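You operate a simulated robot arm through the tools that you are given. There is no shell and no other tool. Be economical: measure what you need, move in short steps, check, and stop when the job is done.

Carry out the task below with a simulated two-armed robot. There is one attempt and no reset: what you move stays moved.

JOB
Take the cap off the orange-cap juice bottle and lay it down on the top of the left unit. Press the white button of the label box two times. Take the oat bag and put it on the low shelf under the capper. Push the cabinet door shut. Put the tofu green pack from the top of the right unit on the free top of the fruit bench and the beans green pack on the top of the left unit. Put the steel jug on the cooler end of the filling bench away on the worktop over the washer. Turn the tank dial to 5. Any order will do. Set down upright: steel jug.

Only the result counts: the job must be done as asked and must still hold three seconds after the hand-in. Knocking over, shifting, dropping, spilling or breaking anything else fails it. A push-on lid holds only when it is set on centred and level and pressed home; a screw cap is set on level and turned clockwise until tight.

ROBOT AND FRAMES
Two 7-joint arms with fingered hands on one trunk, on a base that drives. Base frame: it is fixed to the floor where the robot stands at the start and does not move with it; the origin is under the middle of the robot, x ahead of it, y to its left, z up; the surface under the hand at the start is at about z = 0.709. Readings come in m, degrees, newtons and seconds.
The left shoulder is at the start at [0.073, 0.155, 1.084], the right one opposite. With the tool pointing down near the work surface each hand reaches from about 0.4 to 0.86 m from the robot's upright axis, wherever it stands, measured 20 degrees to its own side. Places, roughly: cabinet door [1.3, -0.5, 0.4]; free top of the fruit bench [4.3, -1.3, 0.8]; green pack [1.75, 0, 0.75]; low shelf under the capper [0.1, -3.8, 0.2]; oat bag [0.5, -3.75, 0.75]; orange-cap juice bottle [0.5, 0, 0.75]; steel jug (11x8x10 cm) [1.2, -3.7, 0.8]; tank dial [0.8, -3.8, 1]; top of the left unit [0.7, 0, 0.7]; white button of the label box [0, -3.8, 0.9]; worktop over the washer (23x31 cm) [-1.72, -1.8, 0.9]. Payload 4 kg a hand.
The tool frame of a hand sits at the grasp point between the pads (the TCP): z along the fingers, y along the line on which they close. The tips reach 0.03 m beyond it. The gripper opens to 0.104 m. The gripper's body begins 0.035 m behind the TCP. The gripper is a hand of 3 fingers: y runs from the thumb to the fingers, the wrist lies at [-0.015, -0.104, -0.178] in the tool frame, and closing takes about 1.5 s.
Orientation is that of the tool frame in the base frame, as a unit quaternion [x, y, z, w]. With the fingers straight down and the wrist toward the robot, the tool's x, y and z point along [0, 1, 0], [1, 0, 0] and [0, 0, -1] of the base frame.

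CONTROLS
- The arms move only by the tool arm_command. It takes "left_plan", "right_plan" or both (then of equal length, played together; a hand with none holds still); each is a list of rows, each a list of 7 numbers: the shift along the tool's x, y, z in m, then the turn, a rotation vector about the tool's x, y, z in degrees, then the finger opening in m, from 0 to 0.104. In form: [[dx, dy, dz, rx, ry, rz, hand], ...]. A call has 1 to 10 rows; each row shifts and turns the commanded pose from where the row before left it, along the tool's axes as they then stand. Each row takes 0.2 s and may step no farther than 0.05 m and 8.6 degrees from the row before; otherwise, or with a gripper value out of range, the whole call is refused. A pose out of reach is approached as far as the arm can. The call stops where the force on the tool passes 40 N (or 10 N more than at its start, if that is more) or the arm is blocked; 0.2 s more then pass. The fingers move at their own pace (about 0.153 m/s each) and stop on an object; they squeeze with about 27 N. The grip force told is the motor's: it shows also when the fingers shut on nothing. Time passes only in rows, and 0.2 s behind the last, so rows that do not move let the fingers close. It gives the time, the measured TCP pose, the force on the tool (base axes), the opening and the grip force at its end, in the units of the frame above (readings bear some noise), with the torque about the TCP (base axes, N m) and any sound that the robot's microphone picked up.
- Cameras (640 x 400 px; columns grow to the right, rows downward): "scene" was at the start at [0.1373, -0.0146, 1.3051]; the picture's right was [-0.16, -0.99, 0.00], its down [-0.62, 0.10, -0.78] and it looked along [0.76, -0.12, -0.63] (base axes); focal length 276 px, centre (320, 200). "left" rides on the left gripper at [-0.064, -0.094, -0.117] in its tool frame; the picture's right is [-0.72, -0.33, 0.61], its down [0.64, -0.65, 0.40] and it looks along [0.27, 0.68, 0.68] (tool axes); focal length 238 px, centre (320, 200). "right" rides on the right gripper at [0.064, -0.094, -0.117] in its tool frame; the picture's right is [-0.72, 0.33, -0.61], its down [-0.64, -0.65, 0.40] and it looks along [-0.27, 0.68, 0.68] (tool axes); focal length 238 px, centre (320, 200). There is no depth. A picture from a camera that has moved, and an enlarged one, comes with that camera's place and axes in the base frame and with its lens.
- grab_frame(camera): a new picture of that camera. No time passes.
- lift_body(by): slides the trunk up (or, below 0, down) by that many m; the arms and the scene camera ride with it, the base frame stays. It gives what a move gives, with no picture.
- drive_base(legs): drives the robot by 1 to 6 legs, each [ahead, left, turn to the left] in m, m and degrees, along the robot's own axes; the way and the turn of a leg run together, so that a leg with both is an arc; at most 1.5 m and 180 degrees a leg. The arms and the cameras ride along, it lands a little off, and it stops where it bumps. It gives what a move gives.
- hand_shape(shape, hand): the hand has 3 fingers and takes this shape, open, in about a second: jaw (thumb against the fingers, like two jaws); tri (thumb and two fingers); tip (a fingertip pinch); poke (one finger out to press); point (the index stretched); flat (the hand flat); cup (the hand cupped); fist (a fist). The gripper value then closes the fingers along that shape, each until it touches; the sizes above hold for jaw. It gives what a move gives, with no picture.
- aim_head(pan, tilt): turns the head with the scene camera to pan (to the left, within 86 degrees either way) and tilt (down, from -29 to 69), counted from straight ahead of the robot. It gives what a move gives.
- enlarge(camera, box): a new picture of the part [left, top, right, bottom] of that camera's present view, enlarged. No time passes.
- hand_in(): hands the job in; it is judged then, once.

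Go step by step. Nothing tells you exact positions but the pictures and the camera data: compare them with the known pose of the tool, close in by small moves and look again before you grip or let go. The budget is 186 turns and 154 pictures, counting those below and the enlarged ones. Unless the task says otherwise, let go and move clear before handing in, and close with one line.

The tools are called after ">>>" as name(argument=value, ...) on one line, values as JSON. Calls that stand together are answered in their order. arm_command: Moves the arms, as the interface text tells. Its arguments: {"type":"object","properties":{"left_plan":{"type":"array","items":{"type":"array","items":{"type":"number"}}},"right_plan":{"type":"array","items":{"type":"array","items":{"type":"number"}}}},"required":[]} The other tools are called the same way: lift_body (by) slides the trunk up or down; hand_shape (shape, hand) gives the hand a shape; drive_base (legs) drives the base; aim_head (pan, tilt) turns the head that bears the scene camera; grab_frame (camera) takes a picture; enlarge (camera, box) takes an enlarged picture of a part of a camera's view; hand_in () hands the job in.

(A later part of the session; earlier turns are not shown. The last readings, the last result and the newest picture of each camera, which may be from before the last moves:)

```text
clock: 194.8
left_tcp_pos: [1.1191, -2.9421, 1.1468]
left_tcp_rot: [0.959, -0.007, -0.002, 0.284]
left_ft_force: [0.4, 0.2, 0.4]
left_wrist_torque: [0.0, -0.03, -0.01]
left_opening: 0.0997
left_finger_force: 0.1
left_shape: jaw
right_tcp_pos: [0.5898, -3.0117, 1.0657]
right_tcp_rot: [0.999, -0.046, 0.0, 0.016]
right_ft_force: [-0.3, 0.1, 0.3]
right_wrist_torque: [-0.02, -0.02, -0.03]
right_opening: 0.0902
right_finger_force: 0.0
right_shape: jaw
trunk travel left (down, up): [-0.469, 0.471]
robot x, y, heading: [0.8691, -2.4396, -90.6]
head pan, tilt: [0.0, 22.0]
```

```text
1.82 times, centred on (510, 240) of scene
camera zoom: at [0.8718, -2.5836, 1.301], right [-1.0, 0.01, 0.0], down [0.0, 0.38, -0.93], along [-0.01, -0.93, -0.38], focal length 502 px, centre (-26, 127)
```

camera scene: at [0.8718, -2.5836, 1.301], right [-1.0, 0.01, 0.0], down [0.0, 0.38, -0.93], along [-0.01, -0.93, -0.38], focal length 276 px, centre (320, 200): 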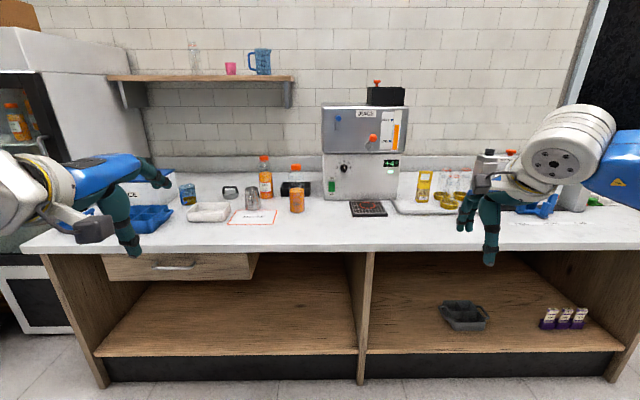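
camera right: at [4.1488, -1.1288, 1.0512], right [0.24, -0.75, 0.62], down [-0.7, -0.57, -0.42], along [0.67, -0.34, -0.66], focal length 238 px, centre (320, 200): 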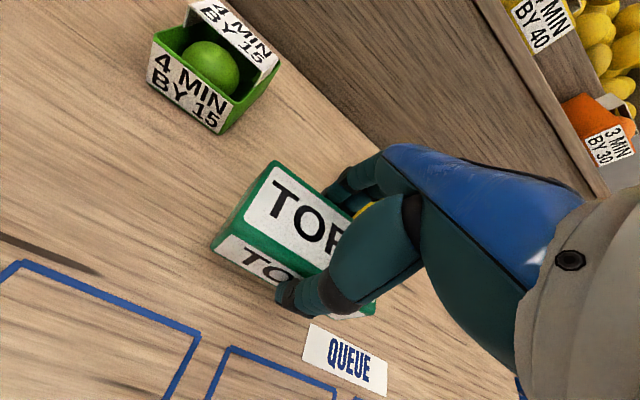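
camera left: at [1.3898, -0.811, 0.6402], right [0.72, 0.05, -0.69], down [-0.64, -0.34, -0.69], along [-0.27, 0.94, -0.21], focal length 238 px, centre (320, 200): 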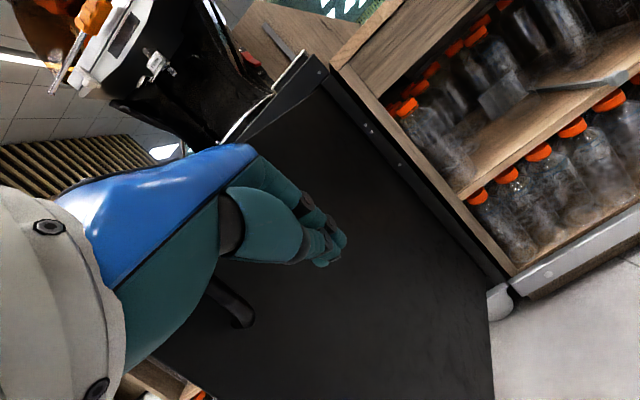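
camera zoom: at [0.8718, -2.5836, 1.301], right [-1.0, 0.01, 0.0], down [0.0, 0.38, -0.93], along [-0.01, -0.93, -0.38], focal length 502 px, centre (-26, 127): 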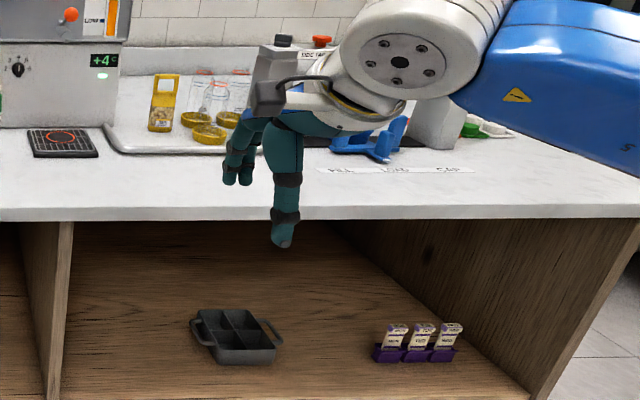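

The dial is at about (0.75, -3.8, 0.96). I drive closer and zoom in on it.

>>> drive_base(legs=[[0.5, 0, 0.6]])

>>> aim_head(pan=0, tilt=30)

>>> grab_frame(camera="scene")

>>> enlarge(camera="scene", box=[310, 100, 430, 200])

```text
clock: 197.8
left_tcp_pos: [1.1376, -3.4271, 1.148]
left_tcp_rot: [0.958, 0.008, 0.002, 0.286]
left_ft_force: [-0.4, 0.0, 0.1]
left_wrist_torque: [-0.01, -0.05, 0.01]
left_opening: 0.0998
left_finger_force: 0.0
left_shape: jaw
right_tcp_pos: [0.6127, -3.5145, 1.0665]
right_tcp_rot: [0.999, -0.029, 0.0, 0.016]
right_ft_force: [-0.3, 0.4, 0.9]
right_wrist_torque: [0.03, -0.01, -0.01]
right_opening: 0.0899
right_finger_force: 0.0
right_shape: jaw
trunk travel left (down, up): [-0.469, 0.471]
robot x, y, heading: [0.8788, -2.9347, -88.4]
head pan, tilt: [0.0, 22.0]
```

```text
clock: 198.4
left_tcp_pos: [1.1389, -3.4265, 1.1467]
left_tcp_rot: [0.958, 0.008, 0.003, 0.285]
left_ft_force: [0.1, 0.0, -0.4]
left_wrist_torque: [-0.01, -0.03, -0.02]
left_opening: 0.0999
left_finger_force: 0.1
left_shape: jaw
right_tcp_pos: [0.612, -3.5137, 1.0663]
right_tcp_rot: [0.999, -0.028, 0.0, 0.017]
right_ft_force: [0.6, 0.6, 0.1]
right_wrist_torque: [0.02, 0.02, -0.02]
right_opening: 0.0897
right_finger_force: 0.1
right_shape: jaw
trunk travel left (down, up): [-0.469, 0.471]
robot x, y, heading: [0.8741, -2.9317, -88.9]
head pan, tilt: [0.0, 30.0]
```

```text
84 pictures are left
camera scene: at [0.8801, -3.0753, 1.2882], right [-1.0, -0.02, 0.0], down [-0.01, 0.5, -0.86], along [0.02, -0.86, -0.5], focal length 276 px, centre (320, 200)
```

scene: 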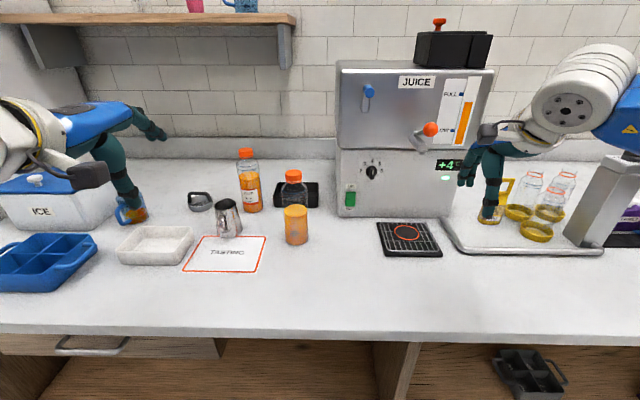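

```text
4.00 times, centred on (370, 150) of scene
camera zoom: at [0.8801, -3.0753, 1.2882], right [-1.0, -0.02, 0.0], down [-0.01, 0.5, -0.86], along [0.02, -0.86, -0.5], focal length 1104 px, centre (120, 400)
```

zoom: 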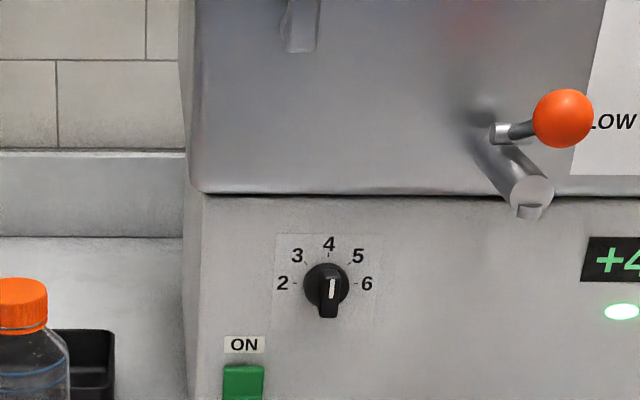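

The dial points at 4 and needs +45° clockwise to 5. It sits at (0.748, -3.806, 0.961). I'll use the left hand horizontally, so I shift the base right, pull the right hand back and pitch the left hand level.

>>> arm_command(right_plan=[[0, -0.04, -0.02, 0, 0, 0, 0.09], [0, -0.04, -0.02, 0, 0, 0, 0.09], [0, -0.04, -0.02, 0, 0, 0, 0.09], [0, 0, 0, 0, 0, 0, 0.09], [0, 0, 0, 0, 0, 0, 0.09], [0, 0, 0, 0, 0, 0, 0.09], [0, 0, 0, 0, 0, 0, 0.09]], left_plan=[[0, 0, 0, -8.2, 0, 0, 0.06], [0, 0, 0, -8.2, 0, 0, 0.06], [0, 0, 0, -8.2, 0, 0, 0.06], [0, 0, 0, -8.2, 0, 0, 0.06], [0, 0, 0, -8.2, 0, 0, 0.06], [0, 0, 0, -8.2, 0, 0, 0.06], [0, 0, 0, -8.2, 0, 0, 0.06]])

>>> drive_base(legs=[[0, -0.28, -1.1]])

>>> arm_command(left_plan=[[0, 0, 0, 0, 0, -8.5, 0.06], [0, 0, 0, 0, 0, -8.5, 0.06], [0, 0, 0, 0, 0, -8.5, 0.06], [0, 0, 0, 0, 0, -8.5, 0.06], [0, 0, 0, 0, 0, -8.5, 0.06], [0, 0, 0, 0, 0, -8.5, 0.06], [0, 0, 0, 0, 0, -8.5, 0.06], [0, 0, 0, 0, 0, -8.5, 0.06], [0, 0, 0, 0, 0, -8.5, 0.06], [0, 0, 0, 0, 0, -8.5, 0.06]])

>>> grab_frame(camera="scene")

```text
clock: 200.0
left_tcp_pos: [1.1377, -3.4254, 1.1477]
left_tcp_rot: [0.917, 0.008, 0.004, 0.399]
left_ft_force: [-0.5, -0.5, -0.9]
left_wrist_torque: [0.0, 0.0, -0.03]
left_opening: 0.0604
left_finger_force: 0.1
left_shape: jaw
left hand out of reach, approached as far as the arm can: row 3, 4, 5, 6, 7
right_tcp_pos: [0.6176, -3.3919, 1.1275]
right_tcp_rot: [0.999, -0.028, 0.001, 0.017]
right_ft_force: [-0.4, 0.7, 0.8]
right_wrist_torque: [-0.02, 0.0, -0.02]
right_opening: 0.09
right_finger_force: 0.1
right_shape: jaw
trunk travel left (down, up): [-0.469, 0.471]
robot x, y, heading: [0.8772, -2.9323, -88.5]
head pan, tilt: [0.0, 30.0]
```

```text
clock: 202.0
left_tcp_pos: [0.8592, -3.4336, 1.1455]
left_tcp_rot: [0.918, 0.002, -0.004, 0.397]
left_ft_force: [0.5, -0.2, 0.1]
left_wrist_torque: [-0.01, 0.03, -0.04]
left_opening: 0.0602
left_finger_force: 0.0
left_shape: jaw
right_tcp_pos: [0.3384, -3.3895, 1.1288]
right_tcp_rot: [0.999, -0.036, -0.003, 0.017]
right_ft_force: [0.5, -0.3, -0.3]
right_wrist_torque: [0.03, 0.09, 0.0]
right_opening: 0.0898
right_finger_force: 0.1
right_shape: jaw
trunk travel left (down, up): [-0.469, 0.471]
robot x, y, heading: [0.5979, -2.9361, -89.6]
head pan, tilt: [0.0, 30.0]
```

```text
clock: 204.2
left_tcp_pos: [0.8514, -3.4358, 1.1501]
left_tcp_rot: [0.675, 0.621, -0.269, 0.293]
left_ft_force: [0.8, 0.4, 0.3]
left_wrist_torque: [-0.01, -0.01, 0.0]
left_opening: 0.0602
left_finger_force: 0.0
left_shape: jaw
left hand out of reach, approached as far as the arm can: row 2
right_tcp_pos: [0.3283, -3.3887, 1.1286]
right_tcp_rot: [0.999, -0.036, 0.001, 0.018]
right_ft_force: [-0.5, -0.1, 0.2]
right_wrist_torque: [-0.01, -0.02, 0.01]
right_opening: 0.0897
right_finger_force: 0.1
right_shape: jaw
trunk travel left (down, up): [-0.469, 0.471]
robot x, y, heading: [0.6023, -2.9359, -89.5]
head pan, tilt: [0.0, 30.0]
```

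```text
82 pictures are left
camera scene: at [0.5972, -3.0786, 1.2882], right [-1.0, -0.01, 0.0], down [0.0, 0.5, -0.87], along [0.01, -0.86, -0.5], focal length 276 px, centre (320, 200)
```

scene: 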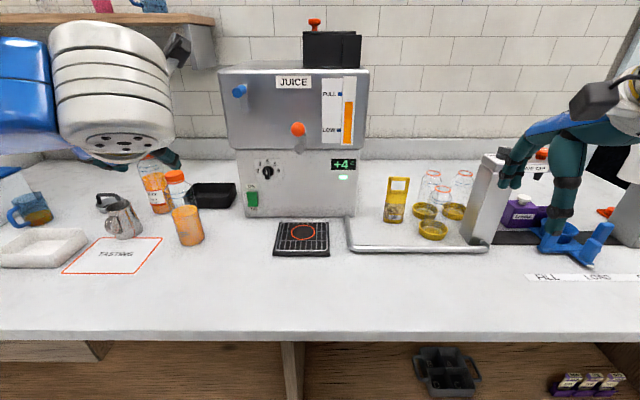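

The roll is done, with the fingers horizontal in y and pointing forward-down 47°. I extend to the standoff in front of the dial, then pitch up.

>>> arm_command(left_plan=[[-0.0043, -0.014, 0.0409, 0, 0, 0, 0.06], [-0.0043, -0.014, 0.0409, 0, 0, 0, 0.06], [-0.0043, -0.014, 0.0409, 0, 0, 0, 0.06], [-0.0043, -0.014, 0.0409, 0, 0, 0, 0.06], [-0.0043, -0.014, 0.0409, 0, 0, 0, 0.06], [-0.0043, -0.014, 0.0409, 0, 0, 0, 0.06], [-0.0043, -0.014, 0.0409, 0, 0, 0, 0.06]])

>>> arm_command(left_plan=[[0, 0, 0, 0, -7.2, 0, 0.06], [0, 0, 0, 0, -7.2, 0, 0.06], [0, 0, 0, 0, -7.2, 0, 0.06], [0, 0, 0, 0, -7.2, 0, 0.06], [0, 0, 0, 0, -7.2, 0, 0.06], [0, 0, 0, 0, -7.2, 0, 0.06]])

>>> grab_frame(camera="scene")

>>> grab_frame(camera="left")

```text
clock: 205.8
left_tcp_pos: [0.7488, -3.6627, 0.9705]
left_tcp_rot: [0.677, 0.62, -0.267, 0.294]
left_ft_force: [0.4, 0.0, 0.2]
left_wrist_torque: [0.01, 0.0, -0.01]
left_opening: 0.0603
left_finger_force: 0.1
left_shape: jaw
right_tcp_pos: [0.3279, -3.3908, 1.1249]
right_tcp_rot: [0.999, -0.036, 0.002, 0.017]
right_ft_force: [0.7, -0.5, -1.1]
right_wrist_torque: [0.03, -0.01, -0.02]
right_opening: 0.0901
right_finger_force: 0.2
right_shape: jaw
trunk travel left (down, up): [-0.469, 0.471]
robot x, y, heading: [0.597, -2.9388, -89.7]
head pan, tilt: [0.0, 30.0]
```

```text
clock: 207.2
left_tcp_pos: [0.7493, -3.661, 0.9691]
left_tcp_rot: [0.529, 0.467, -0.5, 0.501]
left_ft_force: [0.5, 0.4, 0.1]
left_wrist_torque: [0.01, 0.01, -0.01]
left_opening: 0.0605
left_finger_force: 0.1
left_shape: jaw
right_tcp_pos: [0.3282, -3.3902, 1.1263]
right_tcp_rot: [0.999, -0.037, 0.001, 0.018]
right_ft_force: [0.0, -0.6, 1.1]
right_wrist_torque: [0.03, -0.01, 0.0]
right_opening: 0.0898
right_finger_force: 0.1
right_shape: jaw
trunk travel left (down, up): [-0.469, 0.471]
robot x, y, heading: [0.6006, -2.9344, -89.5]
head pan, tilt: [0.0, 30.0]
```

```text
81 pictures are left
camera scene: at [0.5965, -3.0793, 1.2882], right [-1.0, -0.01, 0.0], down [0.0, 0.5, -0.86], along [0.01, -0.86, -0.5], focal length 276 px, centre (320, 200)
```

scene: 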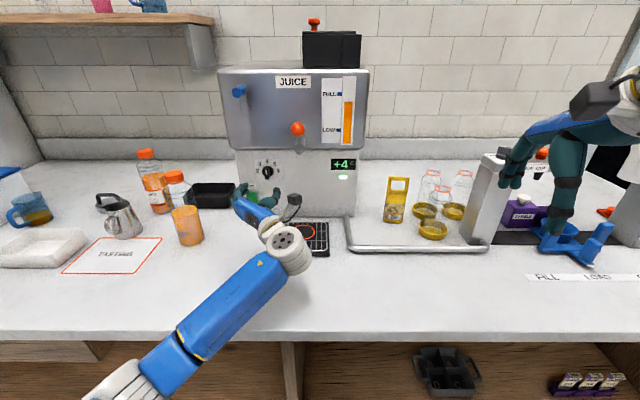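

```text
80 pictures are left
camera left: at [0.6582, -3.5385, 1.0278], right [-0.41, -0.59, 0.7], down [-0.63, -0.37, -0.68], along [0.66, -0.72, -0.22], focal length 238 px, centre (320, 200)
```

left: 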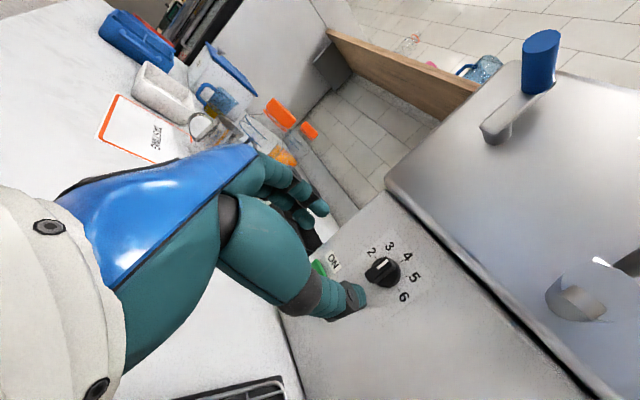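

The hand is level and the dial sits dead ahead at about (0.749, -3.79, 0.963). I advance with the fingers straddling the bar.

>>> arm_command(left_plan=[[0.003, 0.003, 0.035, 0, 0, 0, 0.055], [0.003, 0.003, 0.035, 0, 0, 0, 0.055], [0, 0, 0.02, 0, 0, 0, 0.055]])

>>> grab_frame(camera="left")

>>> enlarge(camera="scene", box=[210, 130, 330, 230])

```text
clock: 208.0
left_tcp_pos: [0.7506, -3.7514, 0.9634]
left_tcp_rot: [0.53, 0.468, -0.498, 0.502]
left_ft_force: [0.4, -0.3, 1.1]
left_wrist_torque: [0.01, 0.01, 0.05]
left_opening: 0.0555
left_finger_force: 0.0
left_shape: jaw
right_tcp_pos: [0.3281, -3.3895, 1.1274]
right_tcp_rot: [0.999, -0.036, 0.001, 0.017]
right_ft_force: [0.5, -0.2, -0.2]
right_wrist_torque: [-0.03, 0.03, -0.03]
right_opening: 0.09
right_finger_force: 0.0
right_shape: jaw
trunk travel left (down, up): [-0.469, 0.471]
robot x, y, heading: [0.598, -2.9359, -89.8]
head pan, tilt: [0.0, 30.0]
```

```text
79 pictures are left
camera left: at [0.6604, -3.629, 1.0214], right [-0.41, -0.59, 0.7], down [-0.63, -0.37, -0.68], along [0.66, -0.72, -0.22], focal length 238 px, centre (320, 200)
```

left: 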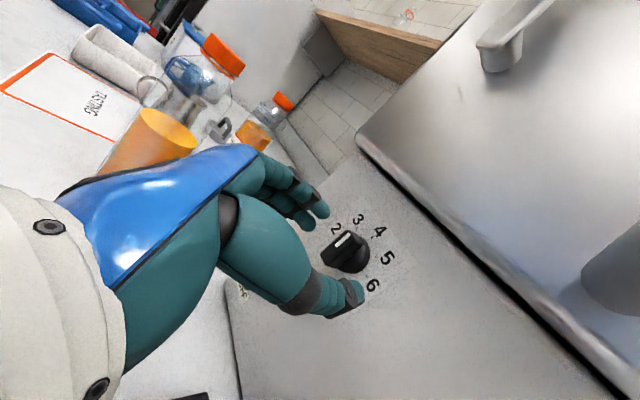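

```text
4.00 times, centred on (270, 180) of scene
camera zoom: at [0.5959, -3.0796, 1.2881], right [-1.0, -0.01, 0.0], down [0.0, 0.5, -0.86], along [0.01, -0.86, -0.5], focal length 1104 px, centre (520, 280)
```

zoom: 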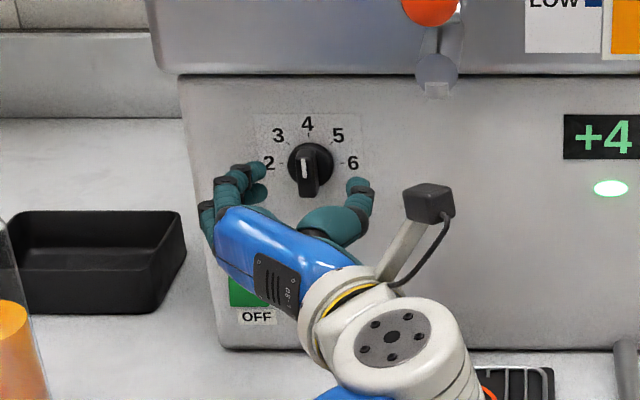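

The pointer is at 4 and the fingers straddle the knob. I go 17 mm deeper and close.

>>> arm_command(left_plan=[[0, 0, 0.01, 0, 0, 0, 0.05], [0, 0, 0.007, 0, 0, 0, 0.05], [0, 0, 0, 0, 0, 0, 0.0], [0, 0, 0, 0, 0, 0, 0.0], [0, 0, 0, 0, 0, 0, 0.0], [0, 0, 0, 0, 0, 0, 0.0]])

>>> enlarge(camera="scene", box=[210, 130, 330, 230])

>>> enlarge(camera="left", box=[250, 170, 450, 330])

```text
clock: 209.4
left_tcp_pos: [0.7511, -3.7664, 0.9648]
left_tcp_rot: [0.53, 0.469, -0.498, 0.501]
left_ft_force: [2.0, 5.6, -2.4]
left_wrist_torque: [0.01, 0.02, 0.27]
left_opening: 0.0157
left_finger_force: 26.4
left_shape: jaw
right_tcp_pos: [0.3287, -3.3878, 1.1269]
right_tcp_rot: [0.999, -0.037, 0.002, 0.018]
right_ft_force: [-0.3, 0.3, 0.4]
right_wrist_torque: [-0.01, -0.02, -0.02]
right_opening: 0.0896
right_finger_force: 0.2
right_shape: jaw
trunk travel left (down, up): [-0.469, 0.471]
robot x, y, heading: [0.6005, -2.94, -89.5]
head pan, tilt: [0.0, 30.0]
```

```text
4.00 times, centred on (270, 180) of scene
camera zoom: at [0.5971, -3.0785, 1.2882], right [-1.0, -0.01, 0.0], down [0.0, 0.5, -0.87], along [0.01, -0.87, -0.5], focal length 1104 px, centre (520, 280)
```

zoom: 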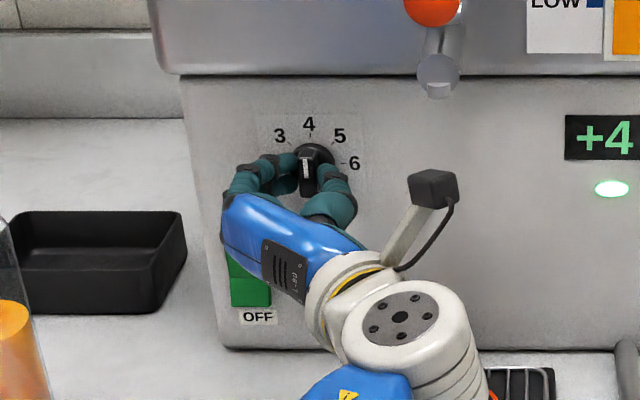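

```text
2.50 times, centred on (350, 250) of left
camera zoom: at [0.6601, -3.6445, 1.0228], right [-0.41, -0.59, 0.7], down [-0.63, -0.37, -0.68], along [0.66, -0.72, -0.22], focal length 596 px, centre (245, 75)
```

zoom: 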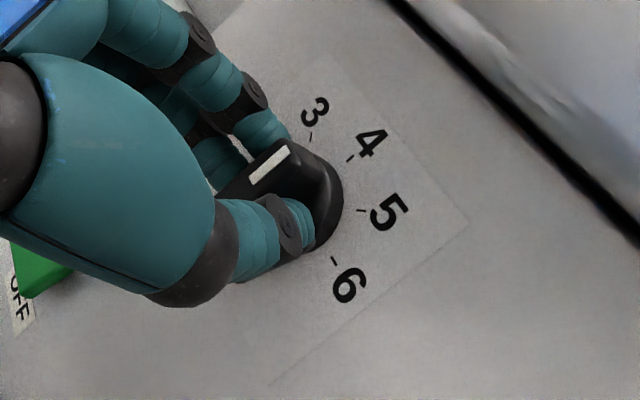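

The bar is pinched. I turn clockwise 45°.

>>> arm_command(left_plan=[[0, 0, 0, 0, 0, 7.5, 0.0], [0, 0, 0, 0, 0, 7.5, 0.0], [0, 0, 0, 0, 0, 7.5, 0.0], [0, 0, 0, 0, 0, 7.5, 0.0], [0, 0, 0, 0, 0, 7.5, 0.0], [0, 0, 0, 0, 0, 7.5, 0.0]])

>>> enlarge(camera="scene", box=[210, 130, 330, 230])

>>> enlarge(camera="left", box=[250, 170, 450, 330])

```text
clock: 210.8
left_tcp_pos: [0.7502, -3.7651, 0.9655]
left_tcp_rot: [0.669, 0.23, -0.269, 0.654]
left_ft_force: [3.6, 15.1, -5.5]
left_wrist_torque: [0.18, 0.06, 0.16]
left_opening: 0.015
left_finger_force: 27.1
left_shape: jaw
right_tcp_pos: [0.3301, -3.388, 1.1277]
right_tcp_rot: [0.999, -0.036, 0.001, 0.017]
right_ft_force: [-0.4, 0.0, -0.4]
right_wrist_torque: [-0.01, 0.02, -0.06]
right_opening: 0.0898
right_finger_force: 0.0
right_shape: jaw
trunk travel left (down, up): [-0.469, 0.471]
robot x, y, heading: [0.6012, -2.9359, -89.9]
head pan, tilt: [0.0, 30.0]
```

```text
4.00 times, centred on (270, 180) of scene
camera zoom: at [0.5993, -3.0773, 1.2883], right [-1.0, -0.01, 0.0], down [0.0, 0.5, -0.87], along [0.01, -0.87, -0.5], focal length 1104 px, centre (520, 280)
```

zoom: 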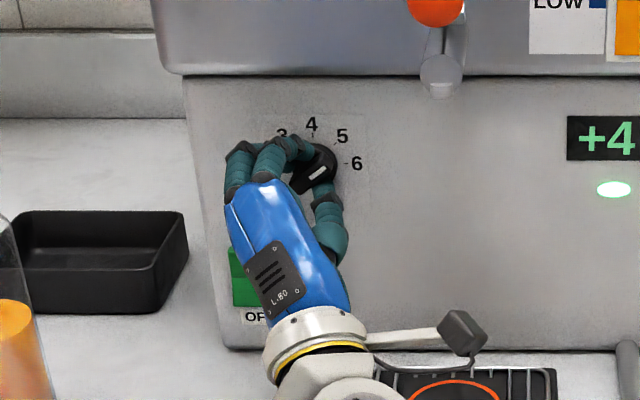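

```text
2.50 times, centred on (350, 250) of left
camera zoom: at [0.6476, -3.6441, 0.9366], right [-0.79, -0.57, 0.23], down [0.03, -0.41, -0.91], along [0.61, -0.72, 0.34], focal length 596 px, centre (245, 75)
```

zoom: 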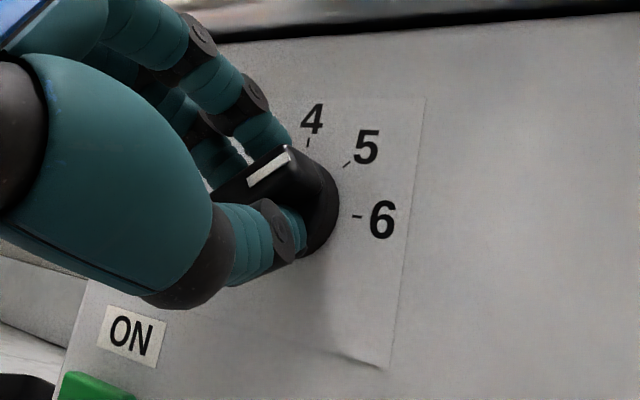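

Turned 45°. I open and back off to verify.

>>> arm_command(left_plan=[[0, 0, 0, 0, 0, 0, 0.055], [0, 0, 0, 0, 0, 0, 0.055], [0, 0, -0.04, 0, 0, 0, 0.055], [0, 0, -0.045, 0, 0, 0, 0.055], [0, 0, -0.045, 0, 0, 0, 0.055]])

>>> enlarge(camera="scene", box=[230, 140, 310, 200])

```text
clock: 212.0
left_tcp_pos: [0.7566, -3.6371, 0.9638]
left_tcp_rot: [0.669, 0.229, -0.269, 0.655]
left_ft_force: [-0.2, 0.5, -0.5]
left_wrist_torque: [0.0, 0.0, -0.01]
left_opening: 0.0545
left_finger_force: 0.1
left_shape: jaw
right_tcp_pos: [0.3271, -3.3883, 1.1281]
right_tcp_rot: [0.999, -0.036, 0.001, 0.019]
right_ft_force: [0.1, -0.1, 0.0]
right_wrist_torque: [-0.02, 0.0, -0.01]
right_opening: 0.0898
right_finger_force: 0.0
right_shape: jaw
trunk travel left (down, up): [-0.469, 0.471]
robot x, y, heading: [0.5937, -2.9347, -89.9]
head pan, tilt: [0.0, 30.0]
```

```text
6.67 times, centred on (270, 170) of scene
camera zoom: at [0.5967, -3.0776, 1.2884], right [-1.0, -0.01, 0.0], down [0.0, 0.5, -0.87], along [0.01, -0.87, -0.5], focal length 1840 px, centre (653, 400)
```

zoom: 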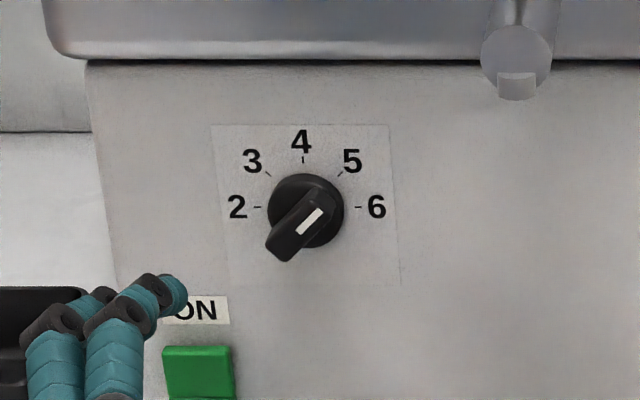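

The dial points at 5. Now I look at the oat bag, label box and capper.

>>> enlarge(camera="scene", box=[370, 130, 530, 260])

>>> aim_head(pan=-35, tilt=30)

>>> grab_frame(camera="scene")

```text
3.08 times, centred on (450, 195) of scene
camera zoom: at [0.5967, -3.0776, 1.2884], right [-1.0, -0.01, 0.0], down [0.0, 0.5, -0.87], along [0.01, -0.87, -0.5], focal length 849 px, centre (-80, 215)
```

zoom: 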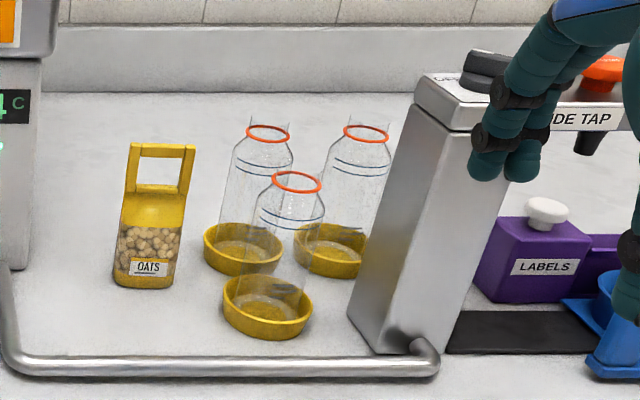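

```text
clock: 213.0
left_tcp_pos: [0.7564, -3.6391, 0.9623]
left_tcp_rot: [0.669, 0.229, -0.269, 0.654]
left_ft_force: [0.1, -0.9, -0.3]
left_wrist_torque: [-0.01, 0.02, 0.01]
left_opening: 0.0549
left_finger_force: 0.0
left_shape: jaw
right_tcp_pos: [0.3279, -3.3896, 1.1276]
right_tcp_rot: [0.999, -0.036, 0.001, 0.018]
right_ft_force: [0.4, 0.1, -0.6]
right_wrist_torque: [-0.01, 0.04, 0.0]
right_opening: 0.0898
right_finger_force: 0.0
right_shape: jaw
trunk travel left (down, up): [-0.469, 0.471]
robot x, y, heading: [0.5944, -2.9357, -89.3]
head pan, tilt: [-35.0, 30.0]
```

```text
71 pictures are left
camera scene: at [0.5448, -3.0629, 1.2882], right [-0.82, 0.57, 0.0], down [0.28, 0.41, -0.86], along [-0.49, -0.71, -0.5], focal length 276 px, centre (320, 200)
```

scene: 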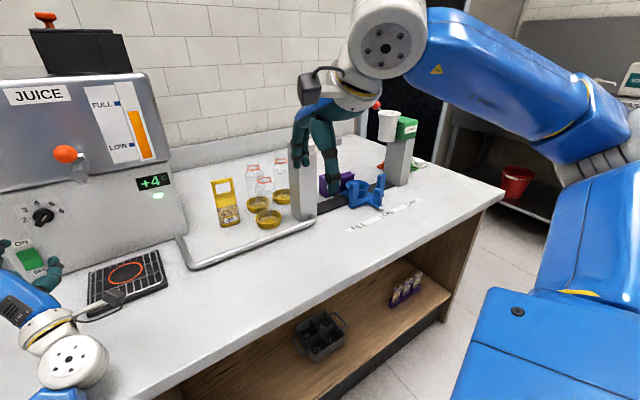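

The bench top is z ≈ 0.80; the oat bag stands at about (0.38, -3.80) and the label box's white button is near (0.02, -3.77, 0.90), possibly under a tap head. I retract the left hand and move in front for a clear view.

>>> arm_command(left_plan=[[0, 0, -0.04, 0, 0, 0, 0.055], [0, 0, -0.04, 0, 0, 0, 0.055], [0, 0, -0.04, 0, 0, 0, 0.055], [0, 0, -0.03, 0, 0, 0, 0.055]], right_plan=[[-0.02, -0.01, 0, 0, 0, 0, 0.09], [-0.02, -0.01, 0, 0, 0, 0, 0.09], [-0.02, -0.01, 0, 0, 0, 0, 0.09], [-0.02, -0.01, 0, 0, 0, 0, 0.09]])

>>> drive_base(legs=[[0, -0.42, 0]])

>>> aim_head(pan=0, tilt=35)

>>> grab_frame(camera="scene")

```text
clock: 214.0
left_tcp_pos: [0.7684, -3.483, 0.9657]
left_tcp_rot: [0.668, 0.23, -0.269, 0.655]
left_ft_force: [0.1, 0.0, -0.1]
left_wrist_torque: [-0.03, 0.0, 0.01]
left_opening: 0.0545
left_finger_force: 0.1
left_shape: jaw
right_tcp_pos: [0.2518, -3.3396, 1.1276]
right_tcp_rot: [0.999, -0.035, 0.001, 0.018]
right_ft_force: [-0.2, -0.8, 0.2]
right_wrist_torque: [0.01, -0.04, -0.02]
right_opening: 0.0897
right_finger_force: 0.0
right_shape: jaw
trunk travel left (down, up): [-0.469, 0.471]
robot x, y, heading: [0.5984, -2.9384, -89.3]
head pan, tilt: [-35.0, 30.0]
```

```text
clock: 216.6
left_tcp_pos: [0.3467, -3.4878, 0.964]
left_tcp_rot: [0.668, 0.232, -0.27, 0.654]
left_ft_force: [0.6, 0.6, 0.3]
left_wrist_torque: [0.01, -0.01, 0.01]
left_opening: 0.0543
left_finger_force: 0.1
left_shape: jaw
right_tcp_pos: [-0.1678, -3.3456, 1.1269]
right_tcp_rot: [0.999, -0.037, -0.002, 0.018]
right_ft_force: [0.3, -0.1, 0.1]
right_wrist_torque: [-0.01, 0.0, -0.05]
right_opening: 0.0899
right_finger_force: 0.1
right_shape: jaw
trunk travel left (down, up): [-0.469, 0.471]
robot x, y, heading: [0.1722, -2.9387, -89.8]
head pan, tilt: [-35.0, 30.0]
```

```text
clock: 217.6
left_tcp_pos: [0.3407, -3.4875, 0.9644]
left_tcp_rot: [0.669, 0.229, -0.267, 0.654]
left_ft_force: [-0.4, -1.1, 0.4]
left_wrist_torque: [0.0, 0.0, 0.01]
left_opening: 0.0545
left_finger_force: 0.0
left_shape: jaw
right_tcp_pos: [-0.1755, -3.3452, 1.1244]
right_tcp_rot: [0.999, -0.037, 0.002, 0.017]
right_ft_force: [-0.2, -0.4, -1.1]
right_wrist_torque: [0.01, -0.02, -0.01]
right_opening: 0.09
right_finger_force: 0.0
right_shape: jaw
trunk travel left (down, up): [-0.469, 0.471]
robot x, y, heading: [0.1701, -2.9427, -89.5]
head pan, tilt: [0.0, 35.0]
```

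```text
70 pictures are left
camera scene: at [0.1692, -3.0781, 1.2805], right [-1.0, 0.0, 0.0], down [0.0, 0.57, -0.82], along [0.01, -0.82, -0.57], focal length 276 px, centre (320, 200)
```

scene: 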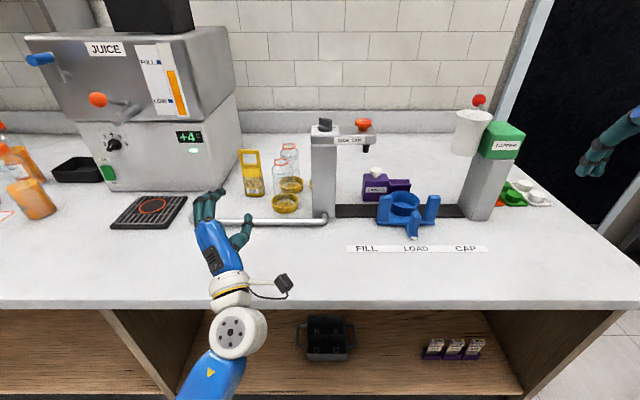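

The button is at about (0.015, -3.77, 0.90), just right of a tap arm whose end is near x 0.03. I move in, close the right hand, lean it so its body stays clear of the tap arm, and look.

>>> drive_base(legs=[[0.12, 0, -0.3]])

>>> arm_command(right_plan=[[0.029, 0.027, 0.012, 0, 0, 0, 0.0], [0.029, 0.027, 0.012, 0, 0, 0, 0.0], [0.029, 0.027, 0.012, 0, 0, 0, 0.0], [0.029, 0.027, 0.012, 0, 0, 0, 0.0], [0.029, 0.027, 0.012, 0, 0, 0, 0.0], [0, 0, 0, 0, 8, 0, 0], [0, 0, 0, 0, 8, 0, 0], [0, 0, 0, 0, 8, 0, 0]])

>>> grab_frame(camera="right")

>>> grab_frame(camera="scene")

```text
clock: 218.9
left_tcp_pos: [0.3415, -3.6072, 0.9643]
left_tcp_rot: [0.669, 0.228, -0.271, 0.653]
left_ft_force: [-0.4, 0.2, -0.5]
left_wrist_torque: [-0.02, -0.01, 0.01]
left_opening: 0.0545
left_finger_force: 0.0
left_shape: jaw
right_tcp_pos: [-0.1759, -3.4607, 1.125]
right_tcp_rot: [0.999, -0.038, 0.001, 0.017]
right_ft_force: [0.6, 0.3, 0.1]
right_wrist_torque: [0.02, -0.01, 0.0]
right_opening: 0.0897
right_finger_force: 0.0
right_shape: jaw
trunk travel left (down, up): [-0.469, 0.471]
robot x, y, heading: [0.171, -3.0554, -89.9]
head pan, tilt: [0.0, 35.0]
```

```text
clock: 220.7
left_tcp_pos: [0.3388, -3.6059, 0.9652]
left_tcp_rot: [0.669, 0.227, -0.271, 0.654]
left_ft_force: [-0.5, 0.5, 0.9]
left_wrist_torque: [-0.01, 0.02, 0.02]
left_opening: 0.0548
left_finger_force: 0.0
left_shape: jaw
right_tcp_pos: [-0.0411, -3.6085, 1.0698]
right_tcp_rot: [0.977, -0.034, 0.21, 0.025]
right_ft_force: [0.1, 0.2, 0.3]
right_wrist_torque: [0.0, 0.03, -0.06]
right_opening: 0.0001
right_finger_force: 27.5
right_shape: jaw
trunk travel left (down, up): [-0.469, 0.471]
robot x, y, heading: [0.1728, -3.0542, -89.8]
head pan, tilt: [0.0, 35.0]
```

```text
69 pictures are left
camera right: at [-0.0245, -3.5111, 1.1997], right [-0.93, -0.24, 0.27], down [-0.37, 0.66, -0.65], along [-0.02, -0.71, -0.7], focal length 238 px, centre (320, 200)
```

right: 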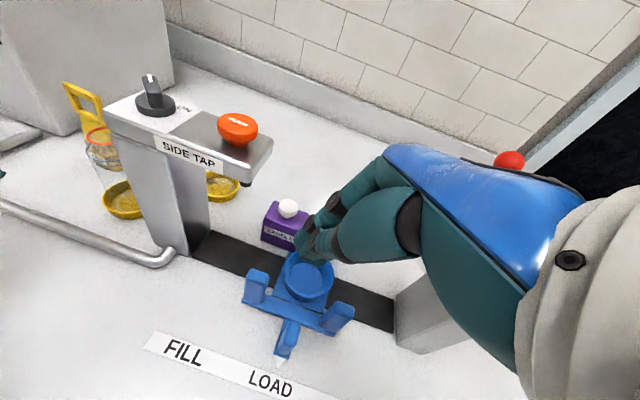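

```text
68 pictures are left
camera scene: at [0.1701, -3.1967, 1.2805], right [-1.0, 0.0, 0.0], down [0.0, 0.58, -0.82], along [0.0, -0.82, -0.58], focal length 276 px, centre (320, 200)
```

scene: 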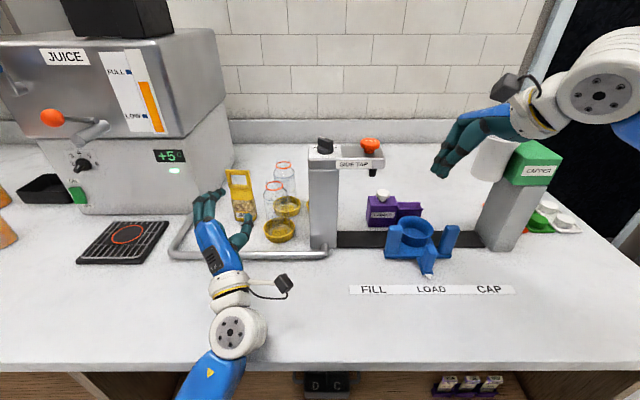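

The tank display reads +5. The button top is at (0.013, -3.778, 0.895). I move behind the tap arm, above-right of the button.

>>> arm_command(right_plan=[[0, 0.0413, 0.0124, 0, 0, 0, 0], [0, 0.0413, 0.0124, 0, 0, 0, 0], [0, 0.0413, 0.0124, 0, 0, 0, 0], [0, 0.0413, 0.0124, 0, 0, 0, 0]])

>>> grab_frame(camera="right")

>>> enlarge(camera="scene", box=[300, 100, 500, 240])

```text
clock: 221.7
left_tcp_pos: [0.339, -3.6077, 0.9637]
left_tcp_rot: [0.67, 0.227, -0.271, 0.653]
left_ft_force: [-0.8, -0.3, -0.1]
left_wrist_torque: [0.0, 0.03, -0.01]
left_opening: 0.0546
left_finger_force: 0.0
left_shape: jaw
right_tcp_pos: [-0.0337, -3.7781, 1.0316]
right_tcp_rot: [0.977, -0.036, 0.207, 0.025]
right_ft_force: [0.3, -0.3, -0.3]
right_wrist_torque: [0.01, -0.03, 0.01]
right_opening: 0.0
right_finger_force: 26.9
right_shape: jaw
trunk travel left (down, up): [-0.469, 0.471]
robot x, y, heading: [0.1736, -3.0548, -90.2]
head pan, tilt: [0.0, 35.0]
```

```text
67 pictures are left
camera right: at [-0.0162, -3.6806, 1.1602], right [-0.93, -0.25, 0.28], down [-0.37, 0.66, -0.65], along [-0.02, -0.71, -0.71], focal length 238 px, centre (320, 200)
```

right: 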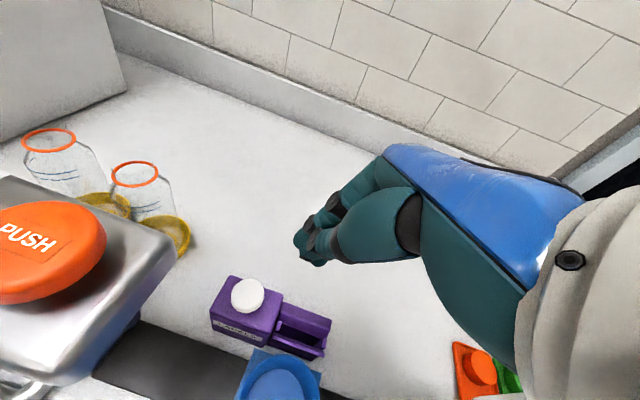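

```text
2.86 times, centred on (400, 170) of scene
camera zoom: at [0.172, -3.1995, 1.2801], right [-1.0, 0.0, 0.0], down [0.0, 0.58, -0.82], along [0.0, -0.82, -0.58], focal length 789 px, centre (91, 286)
```

zoom: 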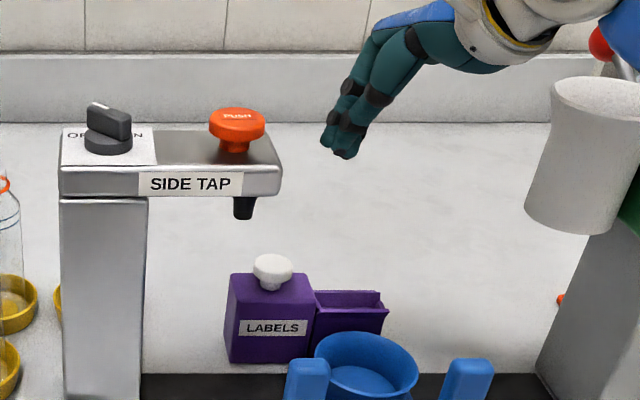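

Aligned. I drop to 3 cm above the button.

>>> arm_command(right_plan=[[0.0024, -0.0043, 0.042, 0, 0, 0, 0], [0.0024, -0.0043, 0.042, 0, 0, 0, 0]])

>>> enlarge(camera="scene", box=[330, 120, 450, 220])

>>> grab_frame(camera="right")

```text
clock: 222.3
left_tcp_pos: [0.3384, -3.6083, 0.9634]
left_tcp_rot: [0.67, 0.227, -0.272, 0.653]
left_ft_force: [-0.3, -0.1, 0.2]
left_wrist_torque: [-0.01, -0.06, 0.02]
left_opening: 0.0546
left_finger_force: 0.1
left_shape: jaw
right_tcp_pos: [0.0067, -3.7734, 0.9538]
right_tcp_rot: [0.977, -0.035, 0.209, 0.025]
right_ft_force: [0.1, -0.8, 0.5]
right_wrist_torque: [0.01, 0.01, -0.03]
right_opening: 0.0
right_finger_force: 27.5
right_shape: jaw
trunk travel left (down, up): [-0.469, 0.471]
robot x, y, heading: [0.1718, -3.0567, -90.2]
head pan, tilt: [0.0, 35.0]
```

```text
4.00 times, centred on (390, 170) of scene
camera zoom: at [0.1716, -3.1983, 1.2803], right [-1.0, 0.0, 0.0], down [0.0, 0.58, -0.82], along [0.0, -0.82, -0.58], focal length 1104 px, centre (40, 320)
```

zoom: 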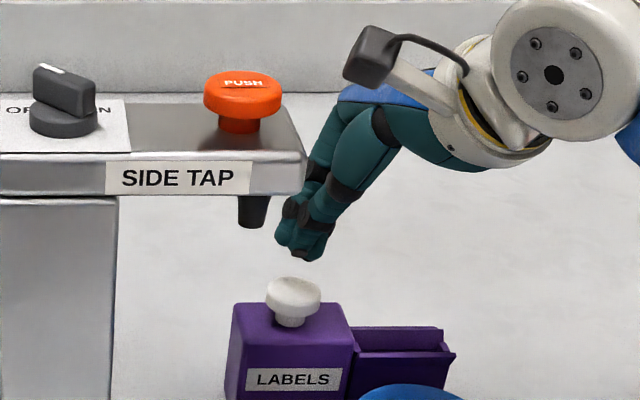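

```text
64 pictures are left
camera right: at [0.0241, -3.675, 1.0835], right [-0.93, -0.25, 0.28], down [-0.37, 0.66, -0.65], along [-0.02, -0.71, -0.71], focal length 238 px, centre (320, 200)
```

right: 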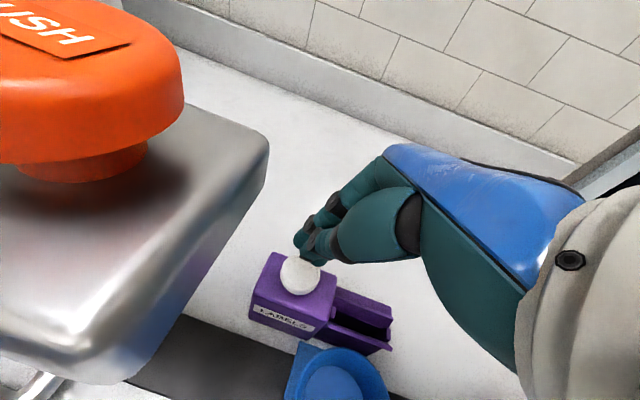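

The tip is centred above the button. I press down in small steps.

>>> arm_command(right_plan=[[-0.004, 0, 0.009, 0, 0, 0, 0], [-0.004, 0, 0.009, 0, 0, 0, 0], [-0.0016, 0, 0.0037, 0, 0, 0, 0], [-0.0016, 0, 0.0037, 0, 0, 0, 0], [-0.0016, 0, 0.0037, 0, 0, 0, 0]])

```text
clock: 223.5
left_tcp_pos: [0.3402, -3.6059, 0.9647]
left_tcp_rot: [0.669, 0.228, -0.271, 0.653]
left_ft_force: [0.4, 0.0, 0.2]
left_wrist_torque: [-0.04, -0.05, 0.01]
left_opening: 0.0547
left_finger_force: 0.0
left_shape: jaw
right_tcp_pos: [0.0046, -3.7751, 0.926]
right_tcp_rot: [0.977, -0.035, 0.209, 0.026]
right_ft_force: [0.6, 0.1, 4.0]
right_wrist_torque: [0.06, 0.04, 0.04]
right_opening: 0.0001
right_finger_force: 27.5
right_shape: jaw
trunk travel left (down, up): [-0.469, 0.471]
robot x, y, heading: [0.1745, -3.0582, -90.1]
head pan, tilt: [0.0, 35.0]
heard: click
```

Click, so the first press registered. I lift off, then press a second time.

>>> arm_command(right_plan=[[0.004, 0, -0.009, 0, 0, 0, 0], [0.004, 0, -0.009, 0, 0, 0, 0], [0.002, 0, -0.0045, 0, 0, 0, 0], [0, 0, 0, 0, 0, 0, 0], [0, 0, 0, 0, 0, 0, 0]])

>>> arm_command(right_plan=[[-0.002, 0, 0.0045, 0, 0, 0, 0], [-0.004, 0, 0.009, 0, 0, 0, 0], [-0.004, 0, 0.009, 0, 0, 0, 0]])

```text
clock: 224.7
left_tcp_pos: [0.3394, -3.607, 0.9641]
left_tcp_rot: [0.669, 0.227, -0.271, 0.654]
left_ft_force: [-0.2, -0.4, -0.1]
left_wrist_torque: [0.0, -0.03, 0.0]
left_opening: 0.0547
left_finger_force: 0.1
left_shape: jaw
right_tcp_pos: [0.0042, -3.7736, 0.9478]
right_tcp_rot: [0.977, -0.035, 0.209, 0.025]
right_ft_force: [0.9, -0.8, 0.4]
right_wrist_torque: [0.01, -0.01, -0.02]
right_opening: 0.0
right_finger_force: 27.2
right_shape: jaw
trunk travel left (down, up): [-0.469, 0.471]
robot x, y, heading: [0.1689, -3.056, -90.1]
head pan, tilt: [0.0, 35.0]
```

```text
clock: 225.5
left_tcp_pos: [0.3396, -3.6058, 0.9654]
left_tcp_rot: [0.669, 0.227, -0.271, 0.654]
left_ft_force: [1.0, 0.1, 0.2]
left_wrist_torque: [0.0, 0.03, 0.01]
left_opening: 0.0547
left_finger_force: 0.0
left_shape: jaw
right_tcp_pos: [0.0061, -3.776, 0.9255]
right_tcp_rot: [0.977, -0.034, 0.21, 0.027]
right_ft_force: [-1.2, 0.1, 4.1]
right_wrist_torque: [-0.01, 0.02, -0.02]
right_opening: 0.0
right_finger_force: 26.8
right_shape: jaw
trunk travel left (down, up): [-0.469, 0.471]
robot x, y, heading: [0.1716, -3.0571, -89.9]
head pan, tilt: [0.0, 35.0]
heard: click
```

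Second click, so the button is done. I retreat the way I came and inspect the oat bag and the low shelf.

>>> arm_command(right_plan=[[0.008, 0, -0.02, 0, 0, 0, 0], [-0.0024, 0.004, -0.042, 0, 0, 0, 0], [-0.0024, 0.004, -0.042, 0, 0, 0, 0], [0, -0.0413, -0.0124, 0, 0, 0, 0], [0, -0.0413, -0.0124, 0, 0, 0, 0], [0, -0.0413, -0.0124, 0, 0, 0, 0], [0, -0.0413, -0.0124, 0, 0, 0, 0], [-0.03, -0.02, 0, 0, 0, 0, 0], [-0.03, -0.02, 0, 0, 0, 0, 0]])

>>> enlarge(camera="scene", box=[190, 140, 340, 260])

```text
clock: 227.5
left_tcp_pos: [0.3385, -3.6057, 0.9645]
left_tcp_rot: [0.669, 0.226, -0.271, 0.654]
left_ft_force: [-0.2, -0.2, 0.1]
left_wrist_torque: [0.03, 0.06, 0.0]
left_opening: 0.0547
left_finger_force: 0.0
left_shape: jaw
right_tcp_pos: [-0.0913, -3.5634, 1.0383]
right_tcp_rot: [0.977, -0.035, 0.21, 0.025]
right_ft_force: [-1.0, 1.0, 0.3]
right_wrist_torque: [-0.02, -0.01, 0.01]
right_opening: 0.0
right_finger_force: 27.9
right_shape: jaw
trunk travel left (down, up): [-0.469, 0.471]
robot x, y, heading: [0.1704, -3.0584, -89.9]
head pan, tilt: [0.0, 35.0]
```

```text
3.33 times, centred on (265, 200) of scene
camera zoom: at [0.1692, -3.1942, 1.2808], right [-1.0, 0.0, 0.0], down [0.0, 0.57, -0.82], along [0.0, -0.82, -0.57], focal length 920 px, centre (503, 200)
```

zoom: 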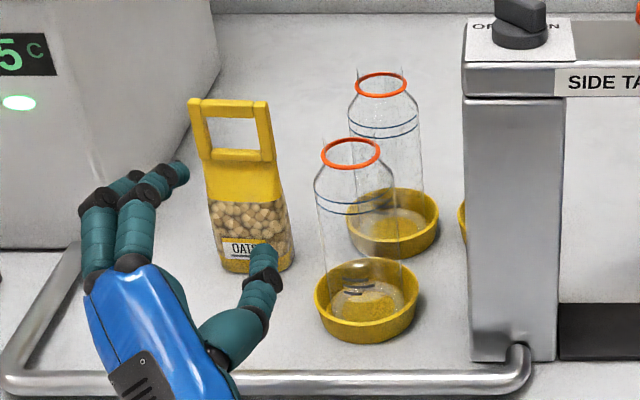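

Next is the oat bag: I'll lift it by its handle bar from above with the right hand. First I straighten both hands and shift the base so that the bag is on the right side.

>>> arm_command(left_plan=[[0, 0, -0.04, 0, 0, 0, 0.05], [0, 0, -0.04, 0, 0, 0, 0.05], [0, 0, -0.02, 0, 0, 7.5, 0.05], [0, 0, 0, 0, 0, 7.5, 0.05], [0, 0, 0, 0, 0, 7.5, 0.05], [0, 0, 0, 0, 0, 7.5, 0.05], [0, 0, 0, 0, 0, 7.5, 0.05], [0, 0, 0, 0, 0, 7.5, 0.05]], right_plan=[[0, 0, 0, 0, -8, 0, 0.05], [0, 0, 0, 0, -8, 0, 0.05], [0, 0, 0, 0, -8, 0, 0.05], [0, -0.03, -0.02, 0, 0, 0, 0.05], [0, -0.03, -0.02, 0, 0, 0, 0.05], [0, 0, -0.02, 0, 0, 0, 0.05], [0, 0, -0.02, 0, 0, 0, 0.05], [0, 0, 0, 0, 0, 0, 0.05]])

>>> drive_base(legs=[[0.0, 0.36, 0]])

>>> grab_frame(camera="scene")

```text
clock: 229.3
left_tcp_pos: [0.3473, -3.5076, 0.9624]
left_tcp_rot: [0.705, -0.046, 0.0, 0.707]
left_ft_force: [-0.2, 0.3, 0.2]
left_wrist_torque: [0.0, -0.02, 0.03]
left_opening: 0.0505
left_finger_force: 0.2
left_shape: jaw
right_tcp_pos: [-0.0869, -3.5019, 1.1138]
right_tcp_rot: [0.999, -0.04, 0.002, 0.017]
right_ft_force: [0.1, -0.4, -0.8]
right_wrist_torque: [-0.02, 0.03, 0.0]
right_opening: 0.0498
right_finger_force: 0.1
right_shape: jaw
trunk travel left (down, up): [-0.469, 0.471]
robot x, y, heading: [0.1721, -3.0526, -90.1]
head pan, tilt: [0.0, 35.0]
```

```text
clock: 231.6
left_tcp_pos: [0.7099, -3.5066, 0.9644]
left_tcp_rot: [0.706, -0.045, 0.003, 0.707]
left_ft_force: [0.7, -0.7, -0.6]
left_wrist_torque: [-0.02, 0.02, 0.05]
left_opening: 0.0505
left_finger_force: 0.1
left_shape: jaw
right_tcp_pos: [0.2761, -3.5028, 1.1125]
right_tcp_rot: [0.999, -0.035, 0.003, 0.018]
right_ft_force: [-0.2, -0.4, 0.8]
right_wrist_torque: [-0.01, -0.01, 0.03]
right_opening: 0.0497
right_finger_force: 0.0
right_shape: jaw
trunk travel left (down, up): [-0.469, 0.471]
robot x, y, heading: [0.5379, -3.0535, -89.5]
head pan, tilt: [0.0, 35.0]
```

```text
62 pictures are left
camera scene: at [0.5326, -3.1951, 1.2805], right [-1.0, -0.01, 0.0], down [0.0, 0.57, -0.82], along [0.01, -0.82, -0.57], focal length 276 px, centre (320, 200)
```

scene: 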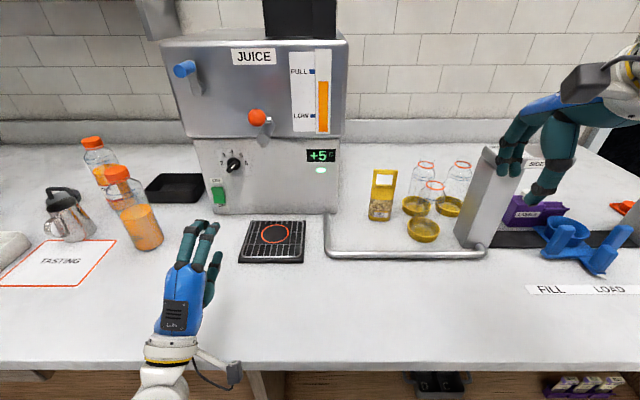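

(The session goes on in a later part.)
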